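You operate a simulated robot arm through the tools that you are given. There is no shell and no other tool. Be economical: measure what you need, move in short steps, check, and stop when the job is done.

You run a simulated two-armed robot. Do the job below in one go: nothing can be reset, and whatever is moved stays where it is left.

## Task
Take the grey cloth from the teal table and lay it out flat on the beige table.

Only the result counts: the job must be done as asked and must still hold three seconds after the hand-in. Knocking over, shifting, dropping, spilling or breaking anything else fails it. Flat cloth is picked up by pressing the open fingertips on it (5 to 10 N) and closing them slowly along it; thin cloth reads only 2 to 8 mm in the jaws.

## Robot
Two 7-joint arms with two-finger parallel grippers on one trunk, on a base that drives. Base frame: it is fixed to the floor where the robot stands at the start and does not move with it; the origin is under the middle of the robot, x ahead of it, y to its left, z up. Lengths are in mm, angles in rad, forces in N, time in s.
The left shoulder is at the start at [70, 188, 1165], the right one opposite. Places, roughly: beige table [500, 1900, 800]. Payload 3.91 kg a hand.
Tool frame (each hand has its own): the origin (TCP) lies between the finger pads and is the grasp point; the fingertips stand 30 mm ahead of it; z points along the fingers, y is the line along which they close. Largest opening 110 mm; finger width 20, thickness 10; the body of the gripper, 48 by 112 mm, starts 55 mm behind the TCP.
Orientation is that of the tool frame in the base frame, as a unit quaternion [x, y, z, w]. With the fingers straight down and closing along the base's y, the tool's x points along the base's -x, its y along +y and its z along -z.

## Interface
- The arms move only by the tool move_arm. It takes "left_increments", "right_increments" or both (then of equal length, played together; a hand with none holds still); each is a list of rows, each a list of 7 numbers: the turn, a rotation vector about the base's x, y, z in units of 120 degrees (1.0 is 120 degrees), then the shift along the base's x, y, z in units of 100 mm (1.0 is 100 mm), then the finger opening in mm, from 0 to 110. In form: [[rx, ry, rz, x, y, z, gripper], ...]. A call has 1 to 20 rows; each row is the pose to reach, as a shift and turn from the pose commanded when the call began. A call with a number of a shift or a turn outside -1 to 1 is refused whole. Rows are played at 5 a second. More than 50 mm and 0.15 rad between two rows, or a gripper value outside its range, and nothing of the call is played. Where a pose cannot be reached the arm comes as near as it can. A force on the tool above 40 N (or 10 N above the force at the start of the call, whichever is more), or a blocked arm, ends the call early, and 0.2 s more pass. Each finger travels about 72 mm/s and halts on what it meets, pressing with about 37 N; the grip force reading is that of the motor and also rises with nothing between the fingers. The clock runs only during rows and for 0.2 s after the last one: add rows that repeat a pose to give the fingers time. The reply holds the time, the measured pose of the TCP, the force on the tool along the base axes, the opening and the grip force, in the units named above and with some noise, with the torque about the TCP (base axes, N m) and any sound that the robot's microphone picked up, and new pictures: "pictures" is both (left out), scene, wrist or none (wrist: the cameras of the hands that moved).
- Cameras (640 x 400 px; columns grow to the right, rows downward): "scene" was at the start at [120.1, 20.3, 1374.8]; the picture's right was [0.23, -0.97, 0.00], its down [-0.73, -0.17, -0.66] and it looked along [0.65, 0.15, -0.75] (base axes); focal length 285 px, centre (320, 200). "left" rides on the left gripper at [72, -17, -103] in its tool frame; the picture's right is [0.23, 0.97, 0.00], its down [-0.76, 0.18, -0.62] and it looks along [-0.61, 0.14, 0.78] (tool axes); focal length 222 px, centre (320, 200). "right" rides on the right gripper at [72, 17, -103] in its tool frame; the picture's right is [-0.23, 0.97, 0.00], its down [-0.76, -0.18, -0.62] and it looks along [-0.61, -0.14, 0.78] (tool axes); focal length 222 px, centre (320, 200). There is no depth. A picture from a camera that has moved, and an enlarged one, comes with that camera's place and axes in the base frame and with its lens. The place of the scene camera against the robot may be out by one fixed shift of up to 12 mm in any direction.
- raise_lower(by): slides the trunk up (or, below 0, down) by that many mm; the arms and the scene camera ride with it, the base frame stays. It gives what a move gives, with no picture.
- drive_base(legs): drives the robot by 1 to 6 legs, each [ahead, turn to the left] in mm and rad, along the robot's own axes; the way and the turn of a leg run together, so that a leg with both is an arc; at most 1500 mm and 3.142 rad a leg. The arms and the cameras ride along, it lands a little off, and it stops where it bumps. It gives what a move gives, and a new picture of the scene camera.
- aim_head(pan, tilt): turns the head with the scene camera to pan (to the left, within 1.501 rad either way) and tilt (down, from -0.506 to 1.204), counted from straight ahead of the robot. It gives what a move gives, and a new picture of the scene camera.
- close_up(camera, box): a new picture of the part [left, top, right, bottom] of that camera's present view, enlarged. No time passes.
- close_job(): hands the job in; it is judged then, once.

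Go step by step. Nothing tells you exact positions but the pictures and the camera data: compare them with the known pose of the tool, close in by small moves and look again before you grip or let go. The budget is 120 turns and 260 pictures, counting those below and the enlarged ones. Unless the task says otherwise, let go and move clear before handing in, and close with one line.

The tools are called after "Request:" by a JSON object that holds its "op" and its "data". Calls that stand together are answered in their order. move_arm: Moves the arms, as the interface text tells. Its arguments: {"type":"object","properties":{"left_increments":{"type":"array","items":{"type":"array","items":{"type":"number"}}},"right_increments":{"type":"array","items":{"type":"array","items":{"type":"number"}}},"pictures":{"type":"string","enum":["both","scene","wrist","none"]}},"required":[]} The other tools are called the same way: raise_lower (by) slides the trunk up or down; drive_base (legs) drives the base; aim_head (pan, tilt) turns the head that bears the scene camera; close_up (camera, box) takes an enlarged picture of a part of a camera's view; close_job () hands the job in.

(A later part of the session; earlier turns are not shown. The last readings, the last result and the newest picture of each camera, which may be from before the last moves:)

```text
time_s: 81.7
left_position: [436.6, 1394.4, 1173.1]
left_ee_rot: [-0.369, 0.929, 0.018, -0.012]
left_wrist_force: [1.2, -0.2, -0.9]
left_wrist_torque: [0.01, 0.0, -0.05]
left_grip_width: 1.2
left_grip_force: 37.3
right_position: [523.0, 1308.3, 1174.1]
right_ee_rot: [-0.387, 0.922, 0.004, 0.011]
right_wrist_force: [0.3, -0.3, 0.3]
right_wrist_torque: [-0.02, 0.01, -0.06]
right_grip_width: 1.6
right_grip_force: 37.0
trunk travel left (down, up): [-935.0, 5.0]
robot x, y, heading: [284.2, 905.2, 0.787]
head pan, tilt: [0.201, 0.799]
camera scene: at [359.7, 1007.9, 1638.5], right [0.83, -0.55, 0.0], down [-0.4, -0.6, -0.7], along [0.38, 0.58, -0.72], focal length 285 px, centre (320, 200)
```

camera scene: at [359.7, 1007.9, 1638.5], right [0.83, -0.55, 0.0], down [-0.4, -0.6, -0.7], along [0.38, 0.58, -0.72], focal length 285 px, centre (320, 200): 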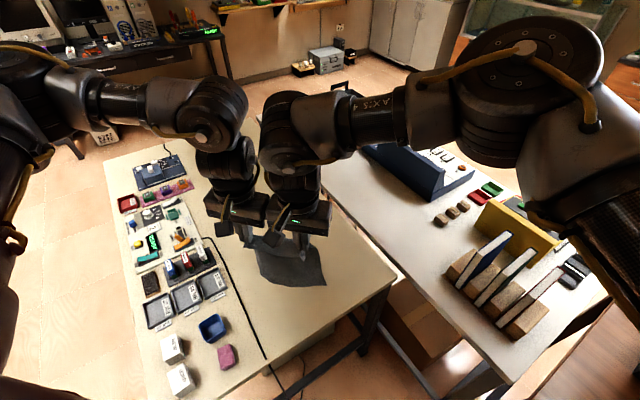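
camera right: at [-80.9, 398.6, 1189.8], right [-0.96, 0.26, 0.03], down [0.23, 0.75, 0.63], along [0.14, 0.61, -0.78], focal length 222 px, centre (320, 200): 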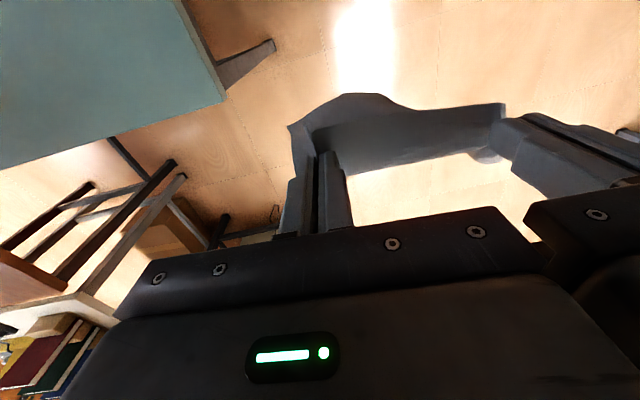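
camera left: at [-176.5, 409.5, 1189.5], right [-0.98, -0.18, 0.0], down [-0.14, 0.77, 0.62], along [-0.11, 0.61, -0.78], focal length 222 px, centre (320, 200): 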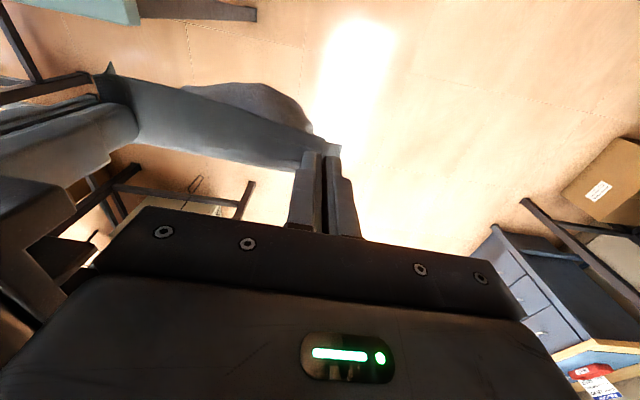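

The beige table's right part (x 400–800, right of the black cable) is free. I plan to lay the cloth centred at about (613,1430): stand at (400,1003), start with the hands far out, and draw them back while lowering.

Request:
{"op": "drive_base", "data": {"legs": [[0, -0.085], [150, 0]]}}

Request:
{"op": "move_arm", "data": {"left_increments": [[0, 0, 0, 0.2, 0.17, 0, 0], [0, 0, 0, 0.4, 0.34, 0, 0], [0, 0, 0, 0.6, 0.51, 0, 0], [0, 0, 0, 0.77, 0.65, 0, 0], [0, 0, 0, 0.77, 0.65, 0, 0]], "right_increments": [[0, 0, 0, 0.2, 0.17, 0, 0], [0, 0, 0, 0.4, 0.34, 0, 0], [0, 0, 0, 0.6, 0.51, 0, 0], [0, 0, 0, 0.77, 0.65, 0, 0], [0, 0, 0, 0.77, 0.65, 0, 0]], "pictures": "scene"}}

```text
time_s: 83.6
left_position: [580.3, 1468.4, 1170.0]
left_ee_rot: [-0.333, 0.943, 0.019, -0.011]
left_wrist_force: [0.5, 0.4, -0.1]
left_wrist_torque: [-0.05, 0.02, 0.0]
left_grip_width: 1.1
left_grip_force: 37.2
right_position: [661.3, 1377.2, 1172.0]
right_ee_rot: [-0.351, 0.936, 0.004, 0.01]
right_wrist_force: [0.7, -0.4, 1.0]
right_wrist_torque: [-0.04, 0.03, -0.04]
right_grip_width: 1.3
right_grip_force: 36.8
trunk travel left (down, up): [-935.0, 5.0]
robot x, y, heading: [392.2, 987.7, 0.711]
head pan, tilt: [0.201, 0.799]
stopped in leg 2: the robot was blocked; the commanded pose is now the measured one
camera scene: at [475.7, 1089.4, 1637.9], right [0.79, -0.61, 0.0], down [-0.44, -0.57, -0.69], along [0.42, 0.55, -0.72], focal length 285 px, centre (320, 200)
```

scene: 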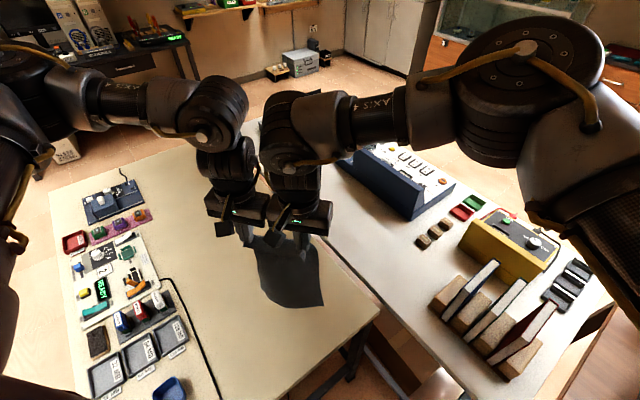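

```text
time_s: 84.8
left_position: [654.2, 1529.4, 1172.0]
left_ee_rot: [-0.333, 0.943, 0.017, -0.009]
left_wrist_force: [11.9, -16.0, 1.7]
left_wrist_torque: [-0.54, -0.42, -0.2]
left_grip_width: 0.9
left_grip_force: 37.6
right_position: [736.2, 1420.6, 1177.2]
right_ee_rot: [-0.354, 0.935, 0.01, 0.011]
right_wrist_force: [-12.1, 16.3, -0.7]
right_wrist_torque: [0.47, 0.37, 0.16]
right_grip_width: 1.4
right_grip_force: 37.1
right hand out of reach, approached as far as the arm can: row 3, 4, 5
trunk travel left (down, up): [-935.0, 5.0]
robot x, y, heading: [390.5, 984.1, 0.718]
head pan, tilt: [0.201, 0.799]
camera scene: at [470.0, 1086.3, 1638.5], right [0.79, -0.61, 0.0], down [-0.44, -0.57, -0.7], along [0.43, 0.55, -0.72], focal length 285 px, centre (320, 200)
```

scene: 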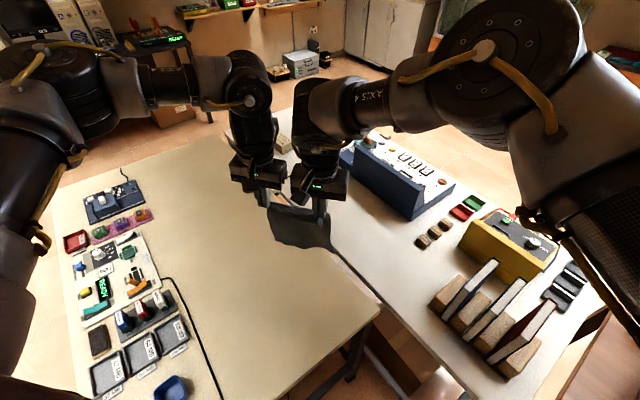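

The right arm's limit is about 545 mm ahead, and the base was stopped at the table. I'll draw the hands back to relieve tension, back off, and come in again further right with the robot facing the table more squarely.

Request:
{"op": "move_arm", "data": {"left_increments": [[0, 0, 0, -0.2, -0.17, 0, 0], [0, 0, 0, -0.4, -0.34, 0, 0], [0, 0, 0, -0.6, -0.51, 0, 0], [0, 0, 0, -0.77, -0.65, 0, 0], [0, 0, 0, -0.77, -0.65, 0, 0]], "right_increments": [[0, 0, 0, -0.2, -0.17, 0, 0], [0, 0, 0, -0.4, -0.34, 0, 0], [0, 0, 0, -0.6, -0.51, 0, 0], [0, 0, 0, -0.77, -0.65, 0, 0], [0, 0, 0, -0.77, -0.65, 0, 0]], "pictures": "none"}}

Request:
{"op": "drive_base", "data": {"legs": [[-150, 0]]}}

```text
time_s: 86.0
left_position: [576.8, 1463.8, 1172.7]
left_ee_rot: [-0.334, 0.942, 0.017, -0.009]
left_wrist_force: [13.9, -18.9, 0.4]
left_wrist_torque: [-0.58, -0.45, -0.24]
left_grip_width: 1.1
left_grip_force: 36.8
right_position: [660.6, 1356.5, 1176.6]
right_ee_rot: [-0.352, 0.936, 0.006, 0.011]
right_wrist_force: [-13.7, 18.7, -1.0]
right_wrist_torque: [0.56, 0.41, 0.2]
right_grip_width: 1.4
right_grip_force: 37.3
trunk travel left (down, up): [-935.0, 5.0]
robot x, y, heading: [390.1, 986.0, 0.716]
head pan, tilt: [0.201, 0.799]
```

```text
time_s: 87.3
left_position: [463.6, 1366.4, 1171.3]
left_ee_rot: [-0.334, 0.942, 0.018, -0.009]
left_wrist_force: [13.7, -18.7, 1.4]
left_wrist_torque: [-0.55, -0.45, -0.24]
left_grip_width: 1.6
left_grip_force: 37.2
right_position: [547.4, 1256.5, 1176.2]
right_ee_rot: [-0.353, 0.935, 0.006, 0.011]
right_wrist_force: [-14.2, 18.5, -1.1]
right_wrist_torque: [0.56, 0.41, 0.17]
right_grip_width: 1.6
right_grip_force: 36.7
trunk travel left (down, up): [-935.0, 5.0]
robot x, y, heading: [275.5, 884.7, 0.714]
head pan, tilt: [0.201, 0.799]
camera scene: at [356.7, 987.6, 1638.4], right [0.79, -0.61, 0.0], down [-0.44, -0.57, -0.7], along [0.43, 0.55, -0.72], focal length 285 px, centre (320, 200)
```

scene: 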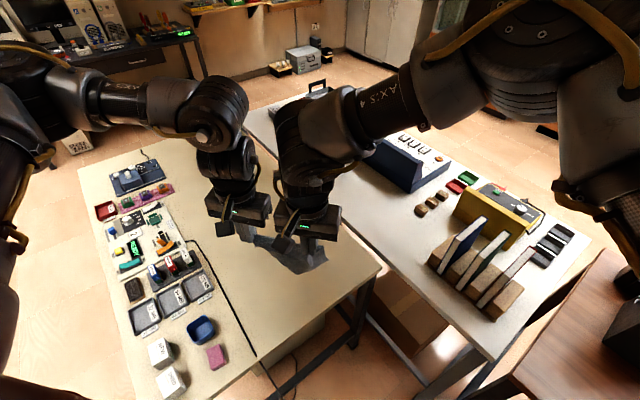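

Request:
{"op": "move_arm", "data": {"right_increments": [[0, 0, 0, -0.05, 0.07, -0.02, 0], [0, 0, 0, -0.1, 0.14, -0.03, 0], [0, 0, 0, -0.1, 0.14, -0.03, 0]], "pictures": "none"}}

Request:
{"op": "drive_base", "data": {"legs": [[0, -0.31], [230, 0], [0, 0.6]]}}

```text
time_s: 88.1
left_position: [461.7, 1364.9, 1171.7]
left_ee_rot: [-0.334, 0.942, 0.017, -0.009]
left_wrist_force: [0.0, -0.2, 0.2]
left_wrist_torque: [0.03, 0.02, 0.0]
left_grip_width: 1.6
left_grip_force: 36.7
right_position: [533.9, 1269.2, 1174.7]
right_ee_rot: [-0.353, 0.936, 0.006, 0.012]
right_wrist_force: [-0.2, 0.1, 0.2]
right_wrist_torque: [0.02, -0.02, -0.01]
right_grip_width: 1.7
right_grip_force: 37.3
trunk travel left (down, up): [-935.0, 5.0]
robot x, y, heading: [275.1, 886.0, 0.71]
head pan, tilt: [0.201, 0.799]
```

```text
time_s: 92.5
left_position: [530.8, 1491.6, 1171.1]
left_ee_rot: [-0.468, 0.884, 0.016, -0.011]
left_wrist_force: [0.1, -0.5, 0.3]
left_wrist_torque: [-0.02, 0.02, -0.04]
left_grip_width: 1.3
left_grip_force: 36.5
right_position: [626.2, 1420.6, 1173.4]
right_ee_rot: [-0.486, 0.874, 0.008, 0.011]
right_wrist_force: [-0.7, 0.8, 0.2]
right_wrist_torque: [0.03, 0.03, -0.03]
right_grip_width: 1.4
right_grip_force: 37.4
trunk travel left (down, up): [-935.0, 5.0]
robot x, y, heading: [488.2, 977.5, 1.015]
head pan, tilt: [0.201, 0.799]
camera scene: at [537.6, 1099.2, 1638.4], right [0.94, -0.35, 0.0], down [-0.25, -0.67, -0.7], along [0.25, 0.65, -0.72], focal length 285 px, centre (320, 200)
```

scene: 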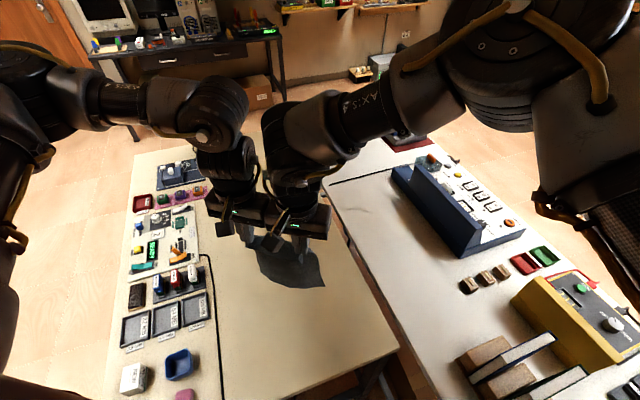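

Well placed: hands' midpoint is at (578,1456) over free table. I extend the hands ~70 mm further out, and lower the trunk until the cloth's free edge is about to touch.

Request:
{"op": "move_arm", "data": {"left_increments": [[0, 0, 0, 0.12, 0.18, 0, 0], [0, 0, 0, 0.24, 0.37, 0, 0], [0, 0, 0, 0.34, 0.55, 0, 0], [0, 0, 0, 0.34, 0.55, 0, 0]], "right_increments": [[0, 0, 0, 0.13, 0.2, 0, 0], [0, 0, 0, 0.26, 0.4, 0, 0], [0, 0, 0, 0.38, 0.61, 0, 0], [0, 0, 0, 0.38, 0.61, 0, 0]], "pictures": "none"}}

Request:
{"op": "raise_lower", "data": {"by": -105}}

Request:
{"op": "aim_head", "data": {"pan": 0.3, "tilt": 0.75}}

```text
time_s: 93.5
left_position: [561.3, 1545.8, 1171.1]
left_ee_rot: [-0.468, 0.883, 0.015, -0.011]
left_wrist_force: [-0.7, -0.3, -0.2]
left_wrist_torque: [0.02, 0.0, -0.03]
left_grip_width: 1.4
left_grip_force: 36.9
right_position: [664.9, 1477.6, 1173.9]
right_ee_rot: [-0.486, 0.874, 0.009, 0.01]
right_wrist_force: [-0.1, 0.6, -0.4]
right_wrist_torque: [-0.06, -0.02, -0.02]
right_grip_width: 1.4
right_grip_force: 36.9
right hand out of reach, approached as far as the arm can: row 3, 4
trunk travel left (down, up): [-935.0, 5.0]
robot x, y, heading: [491.2, 983.3, 1.011]
head pan, tilt: [0.201, 0.799]
```

```text
time_s: 94.9
left_position: [562.2, 1544.7, 1067.2]
left_ee_rot: [-0.468, 0.883, 0.016, -0.011]
left_wrist_force: [0.4, -0.1, 0.3]
left_wrist_torque: [-0.03, 0.01, -0.04]
left_grip_width: 1.4
left_grip_force: 37.2
right_position: [665.4, 1477.7, 1069.3]
right_ee_rot: [-0.487, 0.873, 0.01, 0.011]
right_wrist_force: [0.2, 0.3, 0.1]
right_wrist_torque: [-0.02, 0.04, -0.02]
right_grip_width: 1.5
right_grip_force: 36.6
trunk travel left (down, up): [-830.0, 110.0]
robot x, y, heading: [489.7, 978.7, 1.007]
head pan, tilt: [0.201, 0.799]
```

```text
time_s: 95.6
left_position: [562.6, 1544.7, 1067.1]
left_ee_rot: [-0.469, 0.883, 0.016, -0.012]
left_wrist_force: [0.0, -0.1, -0.3]
left_wrist_torque: [0.01, 0.02, -0.02]
left_grip_width: 1.1
left_grip_force: 37.1
right_position: [664.8, 1476.7, 1069.6]
right_ee_rot: [-0.486, 0.874, 0.01, 0.009]
right_wrist_force: [-0.2, -0.2, 0.3]
right_wrist_torque: [-0.01, 0.0, -0.01]
right_grip_width: 1.6
right_grip_force: 37.0
trunk travel left (down, up): [-830.0, 110.0]
robot x, y, heading: [487.3, 980.5, 1.007]
head pan, tilt: [0.3, 0.75]
camera scene: at [529.2, 1103.6, 1537.5], right [0.97, -0.26, 0.0], down [-0.18, -0.66, -0.73], along [0.19, 0.71, -0.68], focal length 285 px, centre (320, 200)
```

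scene: 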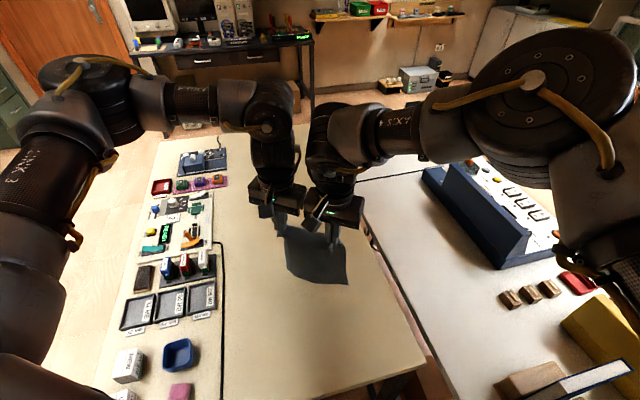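

Now the laying: alternate small trunk drops with small pulls back toward the robot.

Request:
{"op": "raise_lower", "data": {"by": -35}}

Request:
{"op": "move_arm", "data": {"left_increments": [[0, 0, 0, -0.1, -0.15, 0, 0], [0, 0, 0, -0.19, -0.3, 0, 0], [0, 0, 0, -0.19, -0.3, 0, 0]], "right_increments": [[0, 0, 0, -0.1, -0.15, 0, 0], [0, 0, 0, -0.19, -0.3, 0, 0], [0, 0, 0, -0.19, -0.3, 0, 0]], "pictures": "none"}}

Request:
{"op": "raise_lower", "data": {"by": -30}}

Request:
{"op": "move_arm", "data": {"left_increments": [[0, 0, 0, -0.1, -0.15, 0, 0], [0, 0, 0, -0.19, -0.3, 0, 0], [0, 0, 0, -0.19, -0.3, 0, 0]], "right_increments": [[0, 0, 0, -0.1, -0.15, 0, 0], [0, 0, 0, -0.19, -0.3, 0, 0], [0, 0, 0, -0.19, -0.3, 0, 0]], "pictures": "scene"}}

```text
time_s: 96.3
left_position: [562.7, 1544.9, 1031.5]
left_ee_rot: [-0.469, 0.883, 0.016, -0.011]
left_wrist_force: [-0.2, 0.3, 0.2]
left_wrist_torque: [0.01, -0.01, -0.04]
left_grip_width: 1.3
left_grip_force: 36.4
right_position: [665.3, 1478.0, 1033.9]
right_ee_rot: [-0.487, 0.873, 0.01, 0.01]
right_wrist_force: [-0.1, -0.6, -0.5]
right_wrist_torque: [0.0, 0.02, 0.0]
right_grip_width: 1.6
right_grip_force: 37.0
trunk travel left (down, up): [-795.0, 145.0]
robot x, y, heading: [489.7, 976.8, 1.007]
head pan, tilt: [0.3, 0.75]
```

```text
time_s: 97.2
left_position: [544.3, 1515.4, 1031.1]
left_ee_rot: [-0.468, 0.884, 0.016, -0.011]
left_wrist_force: [0.7, 0.4, 0.4]
left_wrist_torque: [0.04, -0.01, -0.03]
left_grip_width: 1.3
left_grip_force: 36.6
right_position: [645.8, 1448.1, 1033.2]
right_ee_rot: [-0.486, 0.874, 0.009, 0.009]
right_wrist_force: [0.6, 0.3, -0.7]
right_wrist_torque: [0.01, 0.02, -0.03]
right_grip_width: 1.5
right_grip_force: 37.5
trunk travel left (down, up): [-795.0, 145.0]
robot x, y, heading: [490.6, 980.6, 1.011]
head pan, tilt: [0.3, 0.75]
```

```text
time_s: 97.9
left_position: [543.1, 1515.1, 1001.8]
left_ee_rot: [-0.469, 0.883, 0.016, -0.011]
left_wrist_force: [-0.3, -0.4, -0.4]
left_wrist_torque: [0.03, 0.04, -0.01]
left_grip_width: 1.0
left_grip_force: 36.8
right_position: [646.6, 1447.6, 1004.3]
right_ee_rot: [-0.486, 0.874, 0.008, 0.011]
right_wrist_force: [-1.1, -0.1, -0.4]
right_wrist_torque: [-0.01, -0.03, -0.02]
right_grip_width: 1.6
right_grip_force: 36.7
trunk travel left (down, up): [-765.0, 175.0]
robot x, y, heading: [487.9, 980.6, 1.005]
head pan, tilt: [0.3, 0.75]
```

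```text
time_s: 98.7
left_position: [523.7, 1487.3, 1000.9]
left_ee_rot: [-0.467, 0.884, 0.014, -0.013]
left_wrist_force: [-0.1, 0.4, 0.1]
left_wrist_torque: [0.03, -0.04, -0.01]
left_grip_width: 1.2
left_grip_force: 36.7
right_position: [627.4, 1417.6, 1003.3]
right_ee_rot: [-0.486, 0.874, 0.011, 0.01]
right_wrist_force: [0.0, 0.2, -0.5]
right_wrist_torque: [0.0, 0.0, -0.01]
right_grip_width: 1.7
right_grip_force: 37.1
trunk travel left (down, up): [-765.0, 175.0]
robot x, y, heading: [486.3, 974.3, 1.009]
head pan, tilt: [0.3, 0.75]
camera scene: at [529.8, 1104.6, 1472.4], right [0.97, -0.26, 0.0], down [-0.18, -0.66, -0.73], along [0.19, 0.71, -0.68], focal length 285 px, centre (320, 200)
```

scene: 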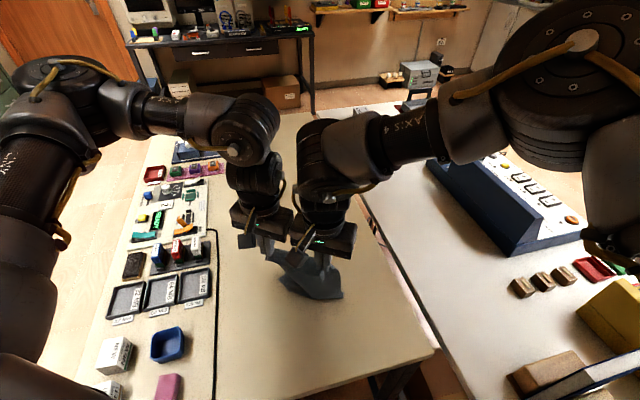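

Request:
{"op": "close_up", "data": {"camera": "scene", "box": [220, 200, 380, 320]}}

Request:
{"op": "close_up", "data": {"camera": "right", "box": [0, 0, 640, 400]}}

```text
3.33 times, centred on (300, 260) of scene
camera zoom: at [529.8, 1104.6, 1472.4], right [0.97, -0.26, 0.0], down [-0.18, -0.66, -0.73], along [0.19, 0.71, -0.68], focal length 951 px, centre (387, 0)
```

zoom: 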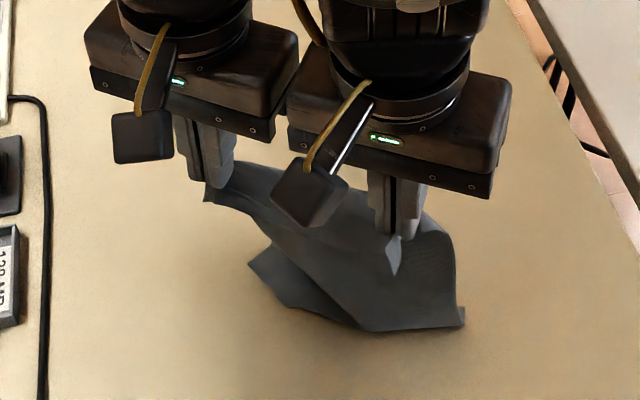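

```text
1.00 times, centred on (320, 200) of right (not enlarged: the box is as wide or as high as the picture)
camera zoom: at [575.3, 1362.6, 1103.4], right [-0.71, 0.71, 0.01], down [0.55, 0.54, 0.64], along [0.45, 0.46, -0.77], focal length 222 px, centre (320, 200)
```

zoom: 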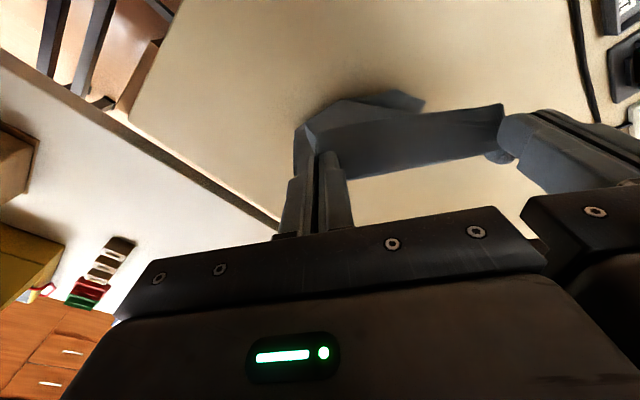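

The free edge buckled toward the robot, so it's better laid the other way: raise, bring the hands close in, and then lower while moving them away, letting the free edge trail toward the robot.

Request:
{"op": "raise_lower", "data": {"by": 75}}

Request:
{"op": "move_arm", "data": {"left_increments": [[0, 0, 0, -0.15, -0.24, 0, 0], [0, 0, 0, -0.3, -0.48, 0, 0], [0, 0, 0, -0.45, -0.72, 0, 0], [0, 0, 0, -0.58, -0.92, 0, 0], [0, 0, 0, -0.58, -0.92, 0, 0]], "right_increments": [[0, 0, 0, -0.15, -0.24, 0, 0], [0, 0, 0, -0.3, -0.48, 0, 0], [0, 0, 0, -0.45, -0.72, 0, 0], [0, 0, 0, -0.58, -0.92, 0, 0], [0, 0, 0, -0.58, -0.92, 0, 0]], "pictures": "scene"}}

```text
time_s: 99.8
left_position: [524.1, 1486.2, 1075.3]
left_ee_rot: [-0.467, 0.884, 0.012, -0.011]
left_wrist_force: [0.5, -0.1, -0.3]
left_wrist_torque: [-0.01, -0.02, -0.01]
left_grip_width: 1.6
left_grip_force: 37.2
right_position: [627.5, 1418.3, 1079.1]
right_ee_rot: [-0.486, 0.874, 0.008, 0.01]
right_wrist_force: [-1.1, 0.0, 0.2]
right_wrist_torque: [-0.04, 0.03, -0.04]
right_grip_width: 1.7
right_grip_force: 37.1
trunk travel left (down, up): [-840.0, 100.0]
robot x, y, heading: [484.8, 977.6, 1.009]
head pan, tilt: [0.3, 0.75]
```

```text
time_s: 100.5
left_position: [495.5, 1483.3, 1078.0]
left_ee_rot: [-0.463, 0.886, 0.001, -0.007]
left_wrist_force: [14.3, -16.4, 1.7]
left_wrist_torque: [-0.53, -0.5, -0.24]
left_grip_width: 1.3
left_grip_force: 36.7
left hand out of reach, approached as far as the arm can: row 1, 2, 3
right_position: [587.6, 1379.4, 1082.9]
right_ee_rot: [-0.488, 0.873, 0.024, 0.006]
right_wrist_force: [-14.7, 16.6, -1.1]
right_wrist_torque: [0.49, 0.42, 0.1]
right_grip_width: 1.9
right_grip_force: 36.9
trunk travel left (down, up): [-840.0, 100.0]
robot x, y, heading: [487.5, 979.5, 1.008]
head pan, tilt: [0.3, 0.75]
stopped in row 3 (right hand): the force on the tool passed its limit (the readings are from after the stop); the commanded pose is now the measured one
camera scene: at [525.3, 1103.2, 1547.6], right [0.97, -0.26, 0.0], down [-0.17, -0.66, -0.73], along [0.19, 0.71, -0.68], focal length 285 px, centre (320, 200)
```

scene: 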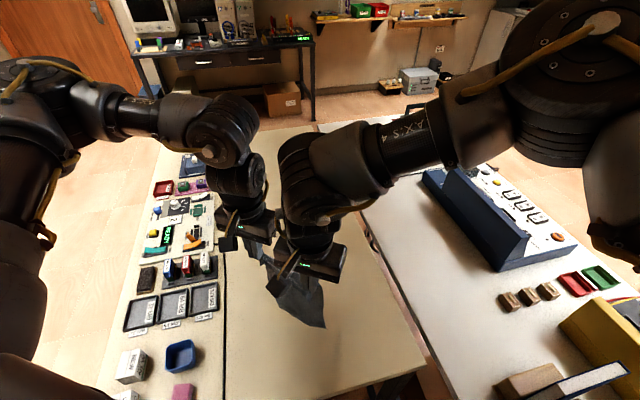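

The left arm has no room inward, so I'll use the base for the laying motion. First relieve the tension and back the base up 135 mm, then lower until the edge touches.

Request:
{"op": "move_arm", "data": {"right_increments": [[0, 0, 0, 0.05, 0.18, -0.02, 0], [0, 0, 0, 0.11, 0.36, -0.05, 0], [0, 0, 0, 0.11, 0.36, -0.05, 0]], "left_increments": [[0, 0, 0, 0.03, 0.05, 0, 0], [0, 0, 0, 0.06, 0.1, 0, 0], [0, 0, 0, 0.06, 0.1, 0, 0]], "pictures": "none"}}

Request:
{"op": "drive_base", "data": {"legs": [[-140, 0]]}}

Request:
{"op": "close_up", "data": {"camera": "scene", "box": [200, 180, 400, 340]}}

```text
time_s: 101.2
left_position: [501.0, 1495.1, 1078.6]
left_ee_rot: [-0.465, 0.885, 0.006, -0.009]
left_wrist_force: [4.1, -2.8, -0.1]
left_wrist_torque: [-0.08, -0.1, -0.03]
left_grip_width: 1.0
left_grip_force: 37.2
right_position: [604.5, 1412.3, 1074.7]
right_ee_rot: [-0.487, 0.873, 0.02, 0.007]
right_wrist_force: [-4.4, 2.5, 0.0]
right_wrist_torque: [0.11, 0.13, 0.04]
right_grip_width: 1.5
right_grip_force: 36.7
trunk travel left (down, up): [-840.0, 100.0]
robot x, y, heading: [487.2, 976.8, 1.008]
head pan, tilt: [0.3, 0.75]
```

```text
time_s: 102.6
left_position: [426.6, 1377.1, 1077.8]
left_ee_rot: [-0.465, 0.886, 0.005, -0.009]
left_wrist_force: [4.1, -2.7, -0.1]
left_wrist_torque: [-0.09, -0.12, -0.09]
left_grip_width: 1.1
left_grip_force: 37.3
right_position: [530.5, 1296.1, 1076.4]
right_ee_rot: [-0.487, 0.873, 0.02, 0.007]
right_wrist_force: [-3.1, 2.8, 0.1]
right_wrist_torque: [0.1, 0.11, 0.03]
right_grip_width: 1.6
right_grip_force: 36.8
trunk travel left (down, up): [-840.0, 100.0]
robot x, y, heading: [414.4, 859.2, 1.008]
head pan, tilt: [0.3, 0.75]
camera scene: at [454.9, 985.5, 1547.3], right [0.97, -0.26, 0.0], down [-0.18, -0.66, -0.73], along [0.19, 0.71, -0.68], focal length 285 px, centre (320, 200)
```

scene: 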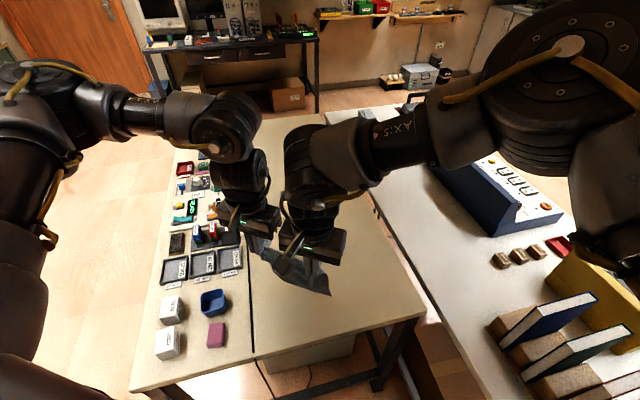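

```text
2.50 times, centred on (300, 260) of scene
camera zoom: at [454.9, 985.5, 1547.3], right [0.97, -0.26, 0.0], down [-0.18, -0.66, -0.73], along [0.19, 0.71, -0.68], focal length 714 px, centre (370, 50)
```

zoom: 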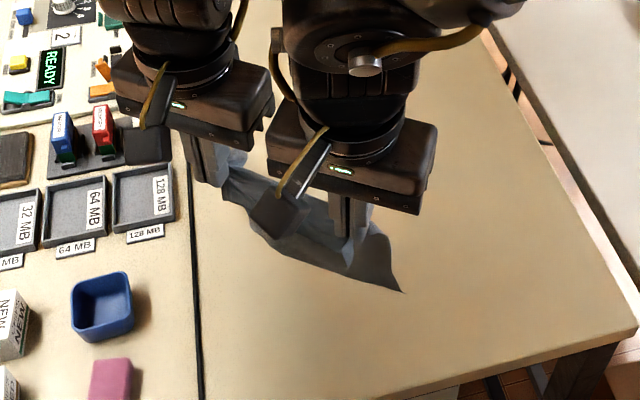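

I'll rotate slightly right to keep away from the cable, lower to touch, then alternate forward drive and lowering.

Request:
{"op": "drive_base", "data": {"legs": [[0, -0.08]]}}

Request:
{"op": "raise_lower", "data": {"by": -40}}

Request:
{"op": "drive_base", "data": {"legs": [[45, 0]]}}

Request:
{"op": "close_up", "data": {"camera": "scene", "box": [200, 180, 400, 340]}}

```text
time_s: 103.5
left_position: [464.1, 1374.1, 1076.5]
left_ee_rot: [-0.43, 0.903, 0.005, -0.007]
left_wrist_force: [2.3, -1.7, -0.1]
left_wrist_torque: [-0.07, -0.08, -0.01]
left_grip_width: 1.2
left_grip_force: 37.1
right_position: [560.4, 1285.4, 1075.6]
right_ee_rot: [-0.453, 0.891, 0.02, 0.008]
right_wrist_force: [-2.7, 2.9, 0.3]
right_wrist_torque: [0.08, 0.09, 0.03]
right_grip_width: 1.5
right_grip_force: 36.6
trunk travel left (down, up): [-840.0, 100.0]
robot x, y, heading: [412.0, 860.7, 0.928]
head pan, tilt: [0.3, 0.75]
camera scene: at [459.2, 981.5, 1547.6], right [0.94, -0.33, 0.0], down [-0.22, -0.64, -0.73], along [0.25, 0.69, -0.68], focal length 285 px, centre (320, 200)
```

scene: 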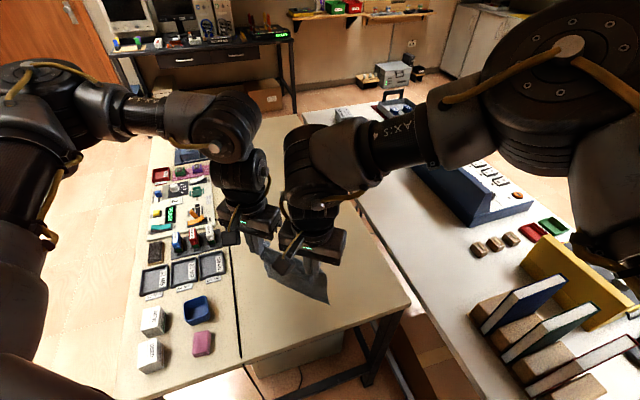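

```text
time_s: 104.3
left_position: [468.6, 1372.9, 1038.3]
left_ee_rot: [-0.429, 0.903, 0.006, -0.009]
left_wrist_force: [3.1, -2.9, -0.8]
left_wrist_torque: [-0.07, -0.09, -0.06]
left_grip_width: 1.3
left_grip_force: 36.9
right_position: [563.7, 1283.4, 1035.9]
right_ee_rot: [-0.452, 0.892, 0.021, 0.007]
right_wrist_force: [-2.2, 2.5, 0.0]
right_wrist_torque: [0.11, 0.09, 0.07]
right_grip_width: 1.4
right_grip_force: 37.4
trunk travel left (down, up): [-800.0, 140.0]
robot x, y, heading: [415.2, 860.6, 0.926]
head pan, tilt: [0.3, 0.75]
```

```text
time_s: 105.2
left_position: [487.3, 1401.4, 1043.2]
left_ee_rot: [-0.43, 0.903, 0.008, -0.003]
left_wrist_force: [2.7, -2.5, 0.1]
left_wrist_torque: [-0.05, -0.08, -0.05]
left_grip_width: 1.2
left_grip_force: 36.7
right_position: [581.9, 1311.0, 1041.5]
right_ee_rot: [-0.454, 0.89, 0.022, 0.011]
right_wrist_force: [-3.9, 1.2, 0.1]
right_wrist_torque: [0.08, 0.01, 0.06]
right_grip_width: 1.7
right_grip_force: 36.7
trunk travel left (down, up): [-800.0, 140.0]
robot x, y, heading: [437.6, 893.8, 0.935]
head pan, tilt: [0.3, 0.75]
camera scene: at [482.6, 1006.6, 1508.6], right [0.94, -0.33, 0.0], down [-0.22, -0.64, -0.74], along [0.25, 0.69, -0.68], focal length 285 px, centre (320, 200)
```

scene: 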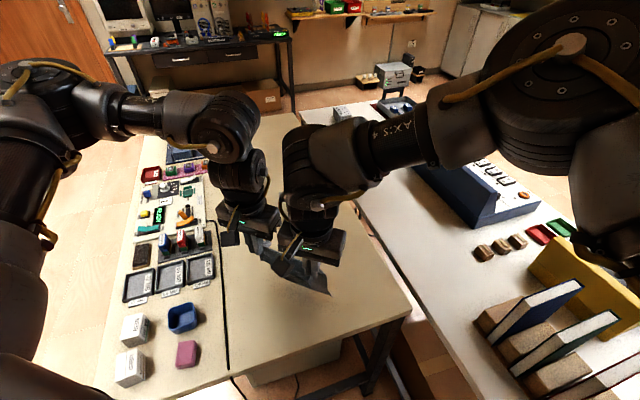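

```text
2.50 times, centred on (300, 260) of scene
camera zoom: at [482.6, 1006.6, 1508.6], right [0.94, -0.33, 0.0], down [-0.22, -0.64, -0.74], along [0.25, 0.69, -0.68], focal length 714 px, centre (370, 50)
```

zoom: 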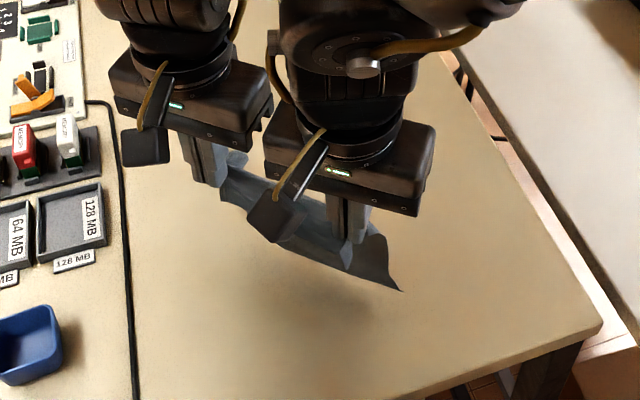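

Request:
{"op": "close_up", "data": {"camera": "right", "box": [200, 40, 560, 265]}}

Request:
{"op": "close_up", "data": {"camera": "left", "box": [60, 20, 420, 245]}}

```text
1.78 times, centred on (380, 152) of right
camera zoom: at [526.9, 1257.0, 1140.6], right [-0.65, 0.75, 0.04], down [0.59, 0.48, 0.65], along [0.47, 0.45, -0.76], focal length 395 px, centre (213, 284)
```

zoom: 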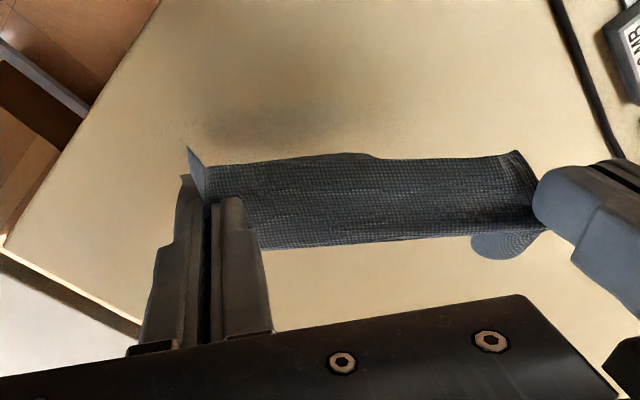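

```text
1.78 times, centred on (240, 132) of left
camera zoom: at [455.4, 1332.7, 1147.0], right [-0.9, 0.44, 0.02], down [0.35, 0.7, 0.63], along [0.26, 0.57, -0.78], focal length 395 px, centre (462, 320)
```

zoom: 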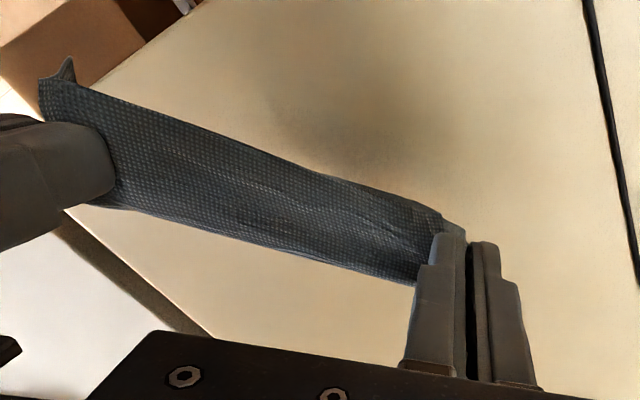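

From the wrist views the free edge seems to lie ~70 mm away from the robot relative to the grip. I'll raise a bit and check how the cloth hangs freely.

Request:
{"op": "raise_lower", "data": {"by": 60}}

Request:
{"op": "close_up", "data": {"camera": "right", "box": [200, 40, 560, 265]}}

Request:
{"op": "close_up", "data": {"camera": "scene", "box": [200, 180, 400, 340]}}

```text
time_s: 106.2
left_position: [493.9, 1409.1, 1098.3]
left_ee_rot: [-0.43, 0.903, 0.006, -0.008]
left_wrist_force: [2.4, -2.3, 0.4]
left_wrist_torque: [-0.11, -0.07, -0.04]
left_grip_width: 1.0
left_grip_force: 37.1
right_position: [588.1, 1318.7, 1096.8]
right_ee_rot: [-0.454, 0.891, 0.021, 0.008]
right_wrist_force: [-2.1, 1.8, -0.3]
right_wrist_torque: [0.09, 0.1, 0.06]
right_grip_width: 1.7
right_grip_force: 36.9
trunk travel left (down, up): [-860.0, 80.0]
robot x, y, heading: [440.1, 890.2, 0.932]
head pan, tilt: [0.3, 0.75]
```

```text
1.78 times, centred on (380, 152) of right
camera zoom: at [533.6, 1266.3, 1196.5], right [-0.65, 0.76, 0.04], down [0.6, 0.48, 0.64], along [0.47, 0.44, -0.77], focal length 395 px, centre (213, 284)
```

zoom: 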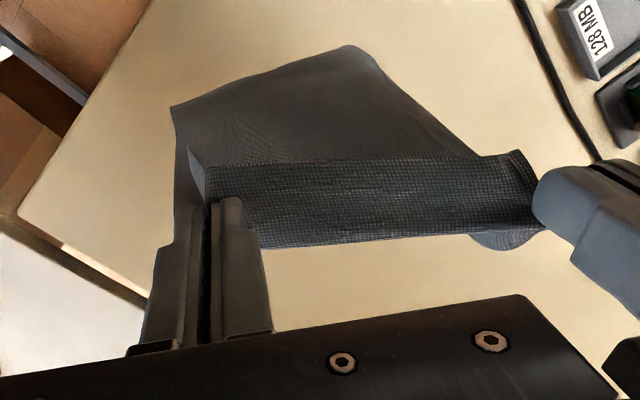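

```text
2.50 times, centred on (300, 260) of scene
camera zoom: at [491.6, 1019.1, 1567.1], right [0.94, -0.33, 0.0], down [-0.23, -0.64, -0.73], along [0.24, 0.69, -0.68], focal length 714 px, centre (370, 50)
```

zoom: 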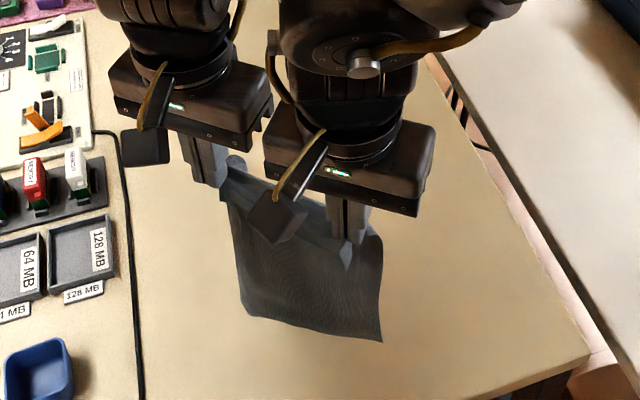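

The cloth hangs about 190 mm below the TCP (so it first touches at TCP ≈ 990); the earlier oddities were swing. I'll go back out to the far position, lower close to touching, and let it settle.

Request:
{"op": "drive_base", "data": {"legs": [[105, 0]]}}

Request:
{"op": "move_arm", "data": {"left_increments": [[0, 0, 0, 0.14, 0.19, 0, 0], [0, 0, 0, 0.28, 0.38, 0, 0], [0, 0, 0, 0.42, 0.56, 0, 0], [0, 0, 0, 0.42, 0.56, 0, 0]], "right_increments": [[0, 0, 0, 0.14, 0.19, 0, 0], [0, 0, 0, 0.28, 0.38, 0, 0], [0, 0, 0, 0.42, 0.56, 0, 0], [0, 0, 0, 0.42, 0.56, 0, 0]], "pictures": "none"}}

Request:
{"op": "raise_lower", "data": {"by": -90}}

Request:
{"op": "move_arm", "data": {"left_increments": [[0, 0, 0, 0, 0, 0, 0], [0, 0, 0, 0, 0, 0, 0], [0, 0, 0, 0, 0, 0, 0], [0, 0, 0, 0, 0, 0, 0], [0, 0, 0, 0, 0, 0, 0]], "pictures": "scene"}}

Request:
{"op": "close_up", "data": {"camera": "right", "box": [200, 40, 560, 265]}}

```text
time_s: 107.4
left_position: [547.0, 1481.2, 1104.3]
left_ee_rot: [-0.43, 0.903, 0.009, -0.001]
left_wrist_force: [1.7, -3.1, 0.5]
left_wrist_torque: [-0.04, -0.14, -0.08]
left_grip_width: 1.4
left_grip_force: 37.3
right_position: [640.2, 1392.3, 1102.1]
right_ee_rot: [-0.456, 0.89, 0.025, 0.013]
right_wrist_force: [-2.1, 1.1, -0.1]
right_wrist_torque: [0.12, -0.01, 0.07]
right_grip_width: 1.4
right_grip_force: 36.4
trunk travel left (down, up): [-860.0, 80.0]
robot x, y, heading: [501.1, 977.9, 0.93]
head pan, tilt: [0.3, 0.75]
camera scene: at [543.1, 1087.7, 1568.9], right [0.94, -0.33, 0.0], down [-0.22, -0.64, -0.74], along [0.25, 0.7, -0.67], focal length 285 px, centre (320, 200)
```

scene: 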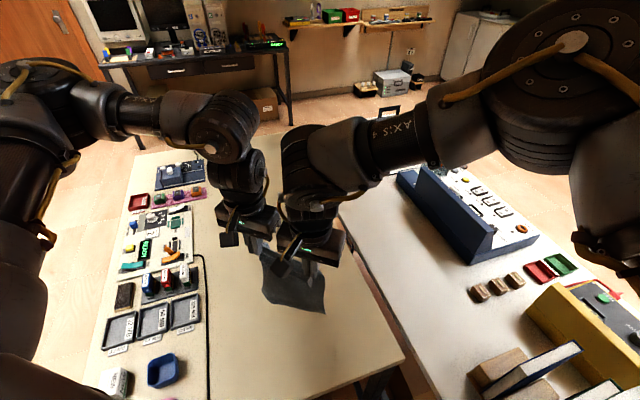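

```text
time_s: 108.4
left_position: [595.9, 1547.7, 1099.4]
left_ee_rot: [-0.43, 0.903, 0.007, -0.007]
left_wrist_force: [2.2, -2.1, -0.6]
left_wrist_torque: [-0.07, -0.07, -0.07]
left_grip_width: 1.1
left_grip_force: 37.5
right_position: [689.9, 1457.7, 1096.7]
right_ee_rot: [-0.456, 0.89, 0.021, 0.008]
right_wrist_force: [-2.0, 2.1, 0.1]
right_wrist_torque: [0.05, 0.04, 0.04]
right_grip_width: 1.5
right_grip_force: 37.0
trunk travel left (down, up): [-860.0, 80.0]
robot x, y, heading: [503.4, 976.7, 0.934]
head pan, tilt: [0.3, 0.75]
```

```text
time_s: 109.6
left_position: [593.7, 1546.5, 1010.3]
left_ee_rot: [-0.43, 0.903, 0.006, -0.006]
left_wrist_force: [1.2, -2.3, 0.1]
left_wrist_torque: [-0.07, -0.04, -0.04]
left_grip_width: 1.0
left_grip_force: 36.9
right_position: [688.7, 1456.0, 1009.0]
right_ee_rot: [-0.455, 0.89, 0.022, 0.009]
right_wrist_force: [-1.9, 1.3, 0.9]
right_wrist_torque: [0.06, 0.04, 0.02]
right_grip_width: 1.6
right_grip_force: 37.3
trunk travel left (down, up): [-770.0, 170.0]
robot x, y, heading: [502.1, 979.4, 0.933]
head pan, tilt: [0.3, 0.75]
```

```text
time_s: 110.8
left_position: [594.5, 1545.8, 1010.7]
left_ee_rot: [-0.429, 0.903, 0.007, -0.007]
left_wrist_force: [2.3, -2.4, -0.6]
left_wrist_torque: [-0.05, -0.06, -0.04]
left_grip_width: 1.0
left_grip_force: 37.0
right_position: [689.0, 1456.5, 1008.5]
right_ee_rot: [-0.457, 0.889, 0.021, 0.008]
right_wrist_force: [-2.3, 1.6, 0.1]
right_wrist_torque: [0.05, 0.07, 0.06]
right_grip_width: 1.7
right_grip_force: 36.7
trunk travel left (down, up): [-770.0, 170.0]
robot x, y, heading: [500.6, 978.3, 0.93]
head pan, tilt: [0.3, 0.75]
camera scene: at [552.3, 1100.0, 1477.5], right [0.94, -0.33, 0.0], down [-0.23, -0.64, -0.73], along [0.24, 0.69, -0.68], focal length 285 px, centre (320, 200)
```

scene: 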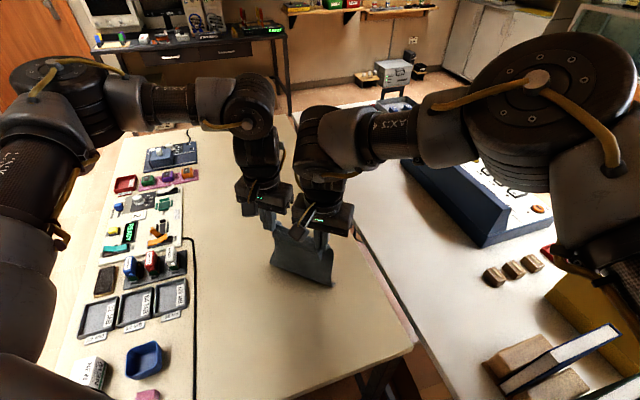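

```text
1.78 times, centred on (380, 152) of right
camera zoom: at [634.1, 1402.0, 1108.0], right [-0.66, 0.75, 0.04], down [0.59, 0.48, 0.64], along [0.47, 0.45, -0.76], focal length 395 px, centre (213, 284)
```

zoom: 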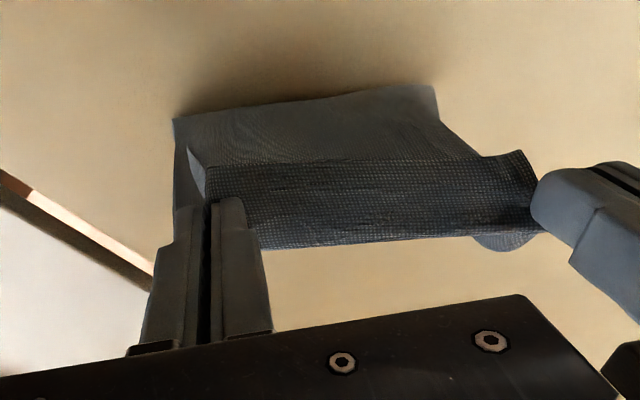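

Hanging neatly just above the table. Now small alternating drops and pulls back.

Request:
{"op": "raise_lower", "data": {"by": -22}}

Request:
{"op": "move_arm", "data": {"left_increments": [[0, 0, 0, -0.09, -0.12, 0, 0], [0, 0, 0, -0.18, -0.24, 0, 0], [0, 0, 0, -0.18, -0.24, 0, 0], [0, 0, 0, -0.18, -0.24, 0, 0]], "right_increments": [[0, 0, 0, -0.09, -0.12, 0, 0], [0, 0, 0, -0.18, -0.24, 0, 0], [0, 0, 0, -0.18, -0.24, 0, 0], [0, 0, 0, -0.18, -0.24, 0, 0]], "pictures": "none"}}

Request:
{"op": "raise_lower", "data": {"by": -20}}

Request:
{"op": "move_arm", "data": {"left_increments": [[0, 0, 0, -0.09, -0.12, 0, 0], [0, 0, 0, -0.18, -0.24, 0, 0], [0, 0, 0, -0.18, -0.24, 0, 0], [0, 0, 0, -0.18, -0.24, 0, 0]], "right_increments": [[0, 0, 0, -0.09, -0.12, 0, 0], [0, 0, 0, -0.18, -0.24, 0, 0], [0, 0, 0, -0.18, -0.24, 0, 0], [0, 0, 0, -0.18, -0.24, 0, 0]], "pictures": "none"}}

Request:
{"op": "close_up", "data": {"camera": "scene", "box": [220, 200, 380, 320]}}

Request:
{"op": "close_up", "data": {"camera": "right", "box": [200, 40, 560, 265]}}

```text
time_s: 111.5
left_position: [594.7, 1546.3, 988.2]
left_ee_rot: [-0.43, 0.903, 0.007, -0.006]
left_wrist_force: [1.3, -1.7, 0.1]
left_wrist_torque: [-0.04, -0.03, -0.05]
left_grip_width: 1.2
left_grip_force: 37.3
right_position: [688.5, 1456.9, 985.6]
right_ee_rot: [-0.455, 0.89, 0.022, 0.008]
right_wrist_force: [-2.1, 2.1, 0.7]
right_wrist_torque: [0.05, 0.04, 0.04]
right_grip_width: 1.7
right_grip_force: 37.3
trunk travel left (down, up): [-748.0, 192.0]
robot x, y, heading: [499.8, 979.3, 0.931]
head pan, tilt: [0.3, 0.75]
```

```text
time_s: 112.5
left_position: [576.2, 1522.2, 987.8]
left_ee_rot: [-0.43, 0.903, 0.006, -0.006]
left_wrist_force: [1.5, -1.7, 0.1]
left_wrist_torque: [-0.03, -0.05, -0.03]
left_grip_width: 1.1
left_grip_force: 36.9
right_position: [670.1, 1432.2, 985.6]
right_ee_rot: [-0.456, 0.89, 0.022, 0.009]
right_wrist_force: [-1.2, 2.4, 0.2]
right_wrist_torque: [0.04, 0.02, 0.05]
right_grip_width: 1.8
right_grip_force: 36.8
trunk travel left (down, up): [-748.0, 192.0]
robot x, y, heading: [502.1, 982.1, 0.931]
head pan, tilt: [0.3, 0.75]
```

```text
time_s: 113.2
left_position: [578.4, 1521.2, 968.5]
left_ee_rot: [-0.429, 0.903, 0.006, -0.006]
left_wrist_force: [1.4, -1.5, -0.4]
left_wrist_torque: [-0.02, -0.05, -0.03]
left_grip_width: 1.0
left_grip_force: 37.2
right_position: [670.9, 1432.0, 965.6]
right_ee_rot: [-0.455, 0.89, 0.022, 0.009]
right_wrist_force: [-1.2, 1.8, 0.4]
right_wrist_torque: [0.08, 0.09, 0.06]
right_grip_width: 1.7
right_grip_force: 36.6
trunk travel left (down, up): [-728.0, 212.0]
robot x, y, heading: [500.2, 980.0, 0.936]
head pan, tilt: [0.3, 0.75]
```

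```text
time_s: 114.2
left_position: [559.7, 1497.0, 970.6]
left_ee_rot: [-0.429, 0.903, 0.007, -0.006]
left_wrist_force: [1.2, -1.5, -0.2]
left_wrist_torque: [-0.06, -0.06, -0.04]
left_grip_width: 1.0
left_grip_force: 37.1
right_position: [652.0, 1409.3, 966.0]
right_ee_rot: [-0.456, 0.89, 0.022, 0.01]
right_wrist_force: [-1.7, 1.4, -0.6]
right_wrist_torque: [0.03, 0.03, 0.07]
right_grip_width: 1.6
right_grip_force: 36.6
trunk travel left (down, up): [-728.0, 212.0]
robot x, y, heading: [501.8, 977.6, 0.933]
head pan, tilt: [0.3, 0.75]
```

```text
3.33 times, centred on (300, 260) of scene
camera zoom: at [552.1, 1100.0, 1435.5], right [0.94, -0.33, 0.0], down [-0.23, -0.64, -0.73], along [0.24, 0.69, -0.68], focal length 951 px, centre (387, 0)
```

zoom: 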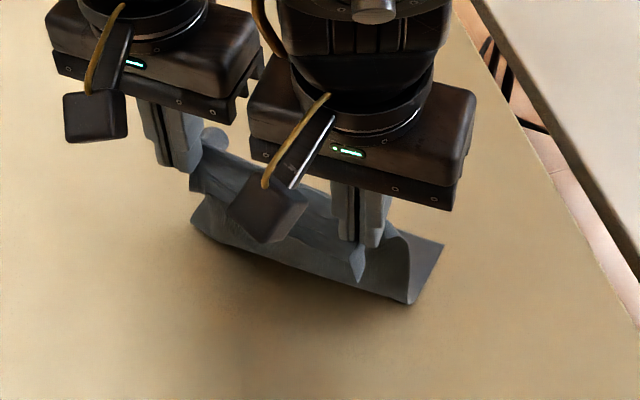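

```text
1.78 times, centred on (380, 152) of right
camera zoom: at [597.8, 1353.8, 1066.0], right [-0.66, 0.75, 0.04], down [0.59, 0.48, 0.64], along [0.47, 0.45, -0.76], focal length 395 px, centre (213, 284)
```

zoom: 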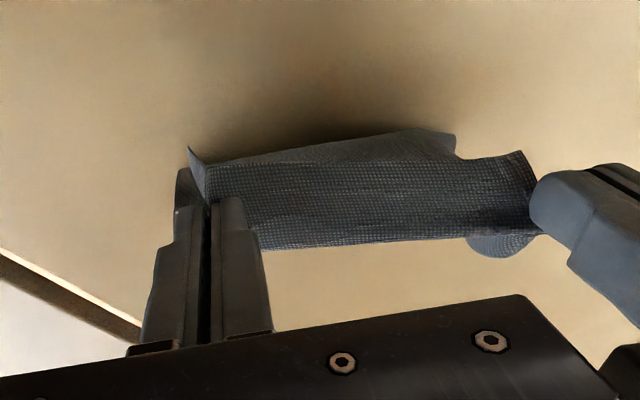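

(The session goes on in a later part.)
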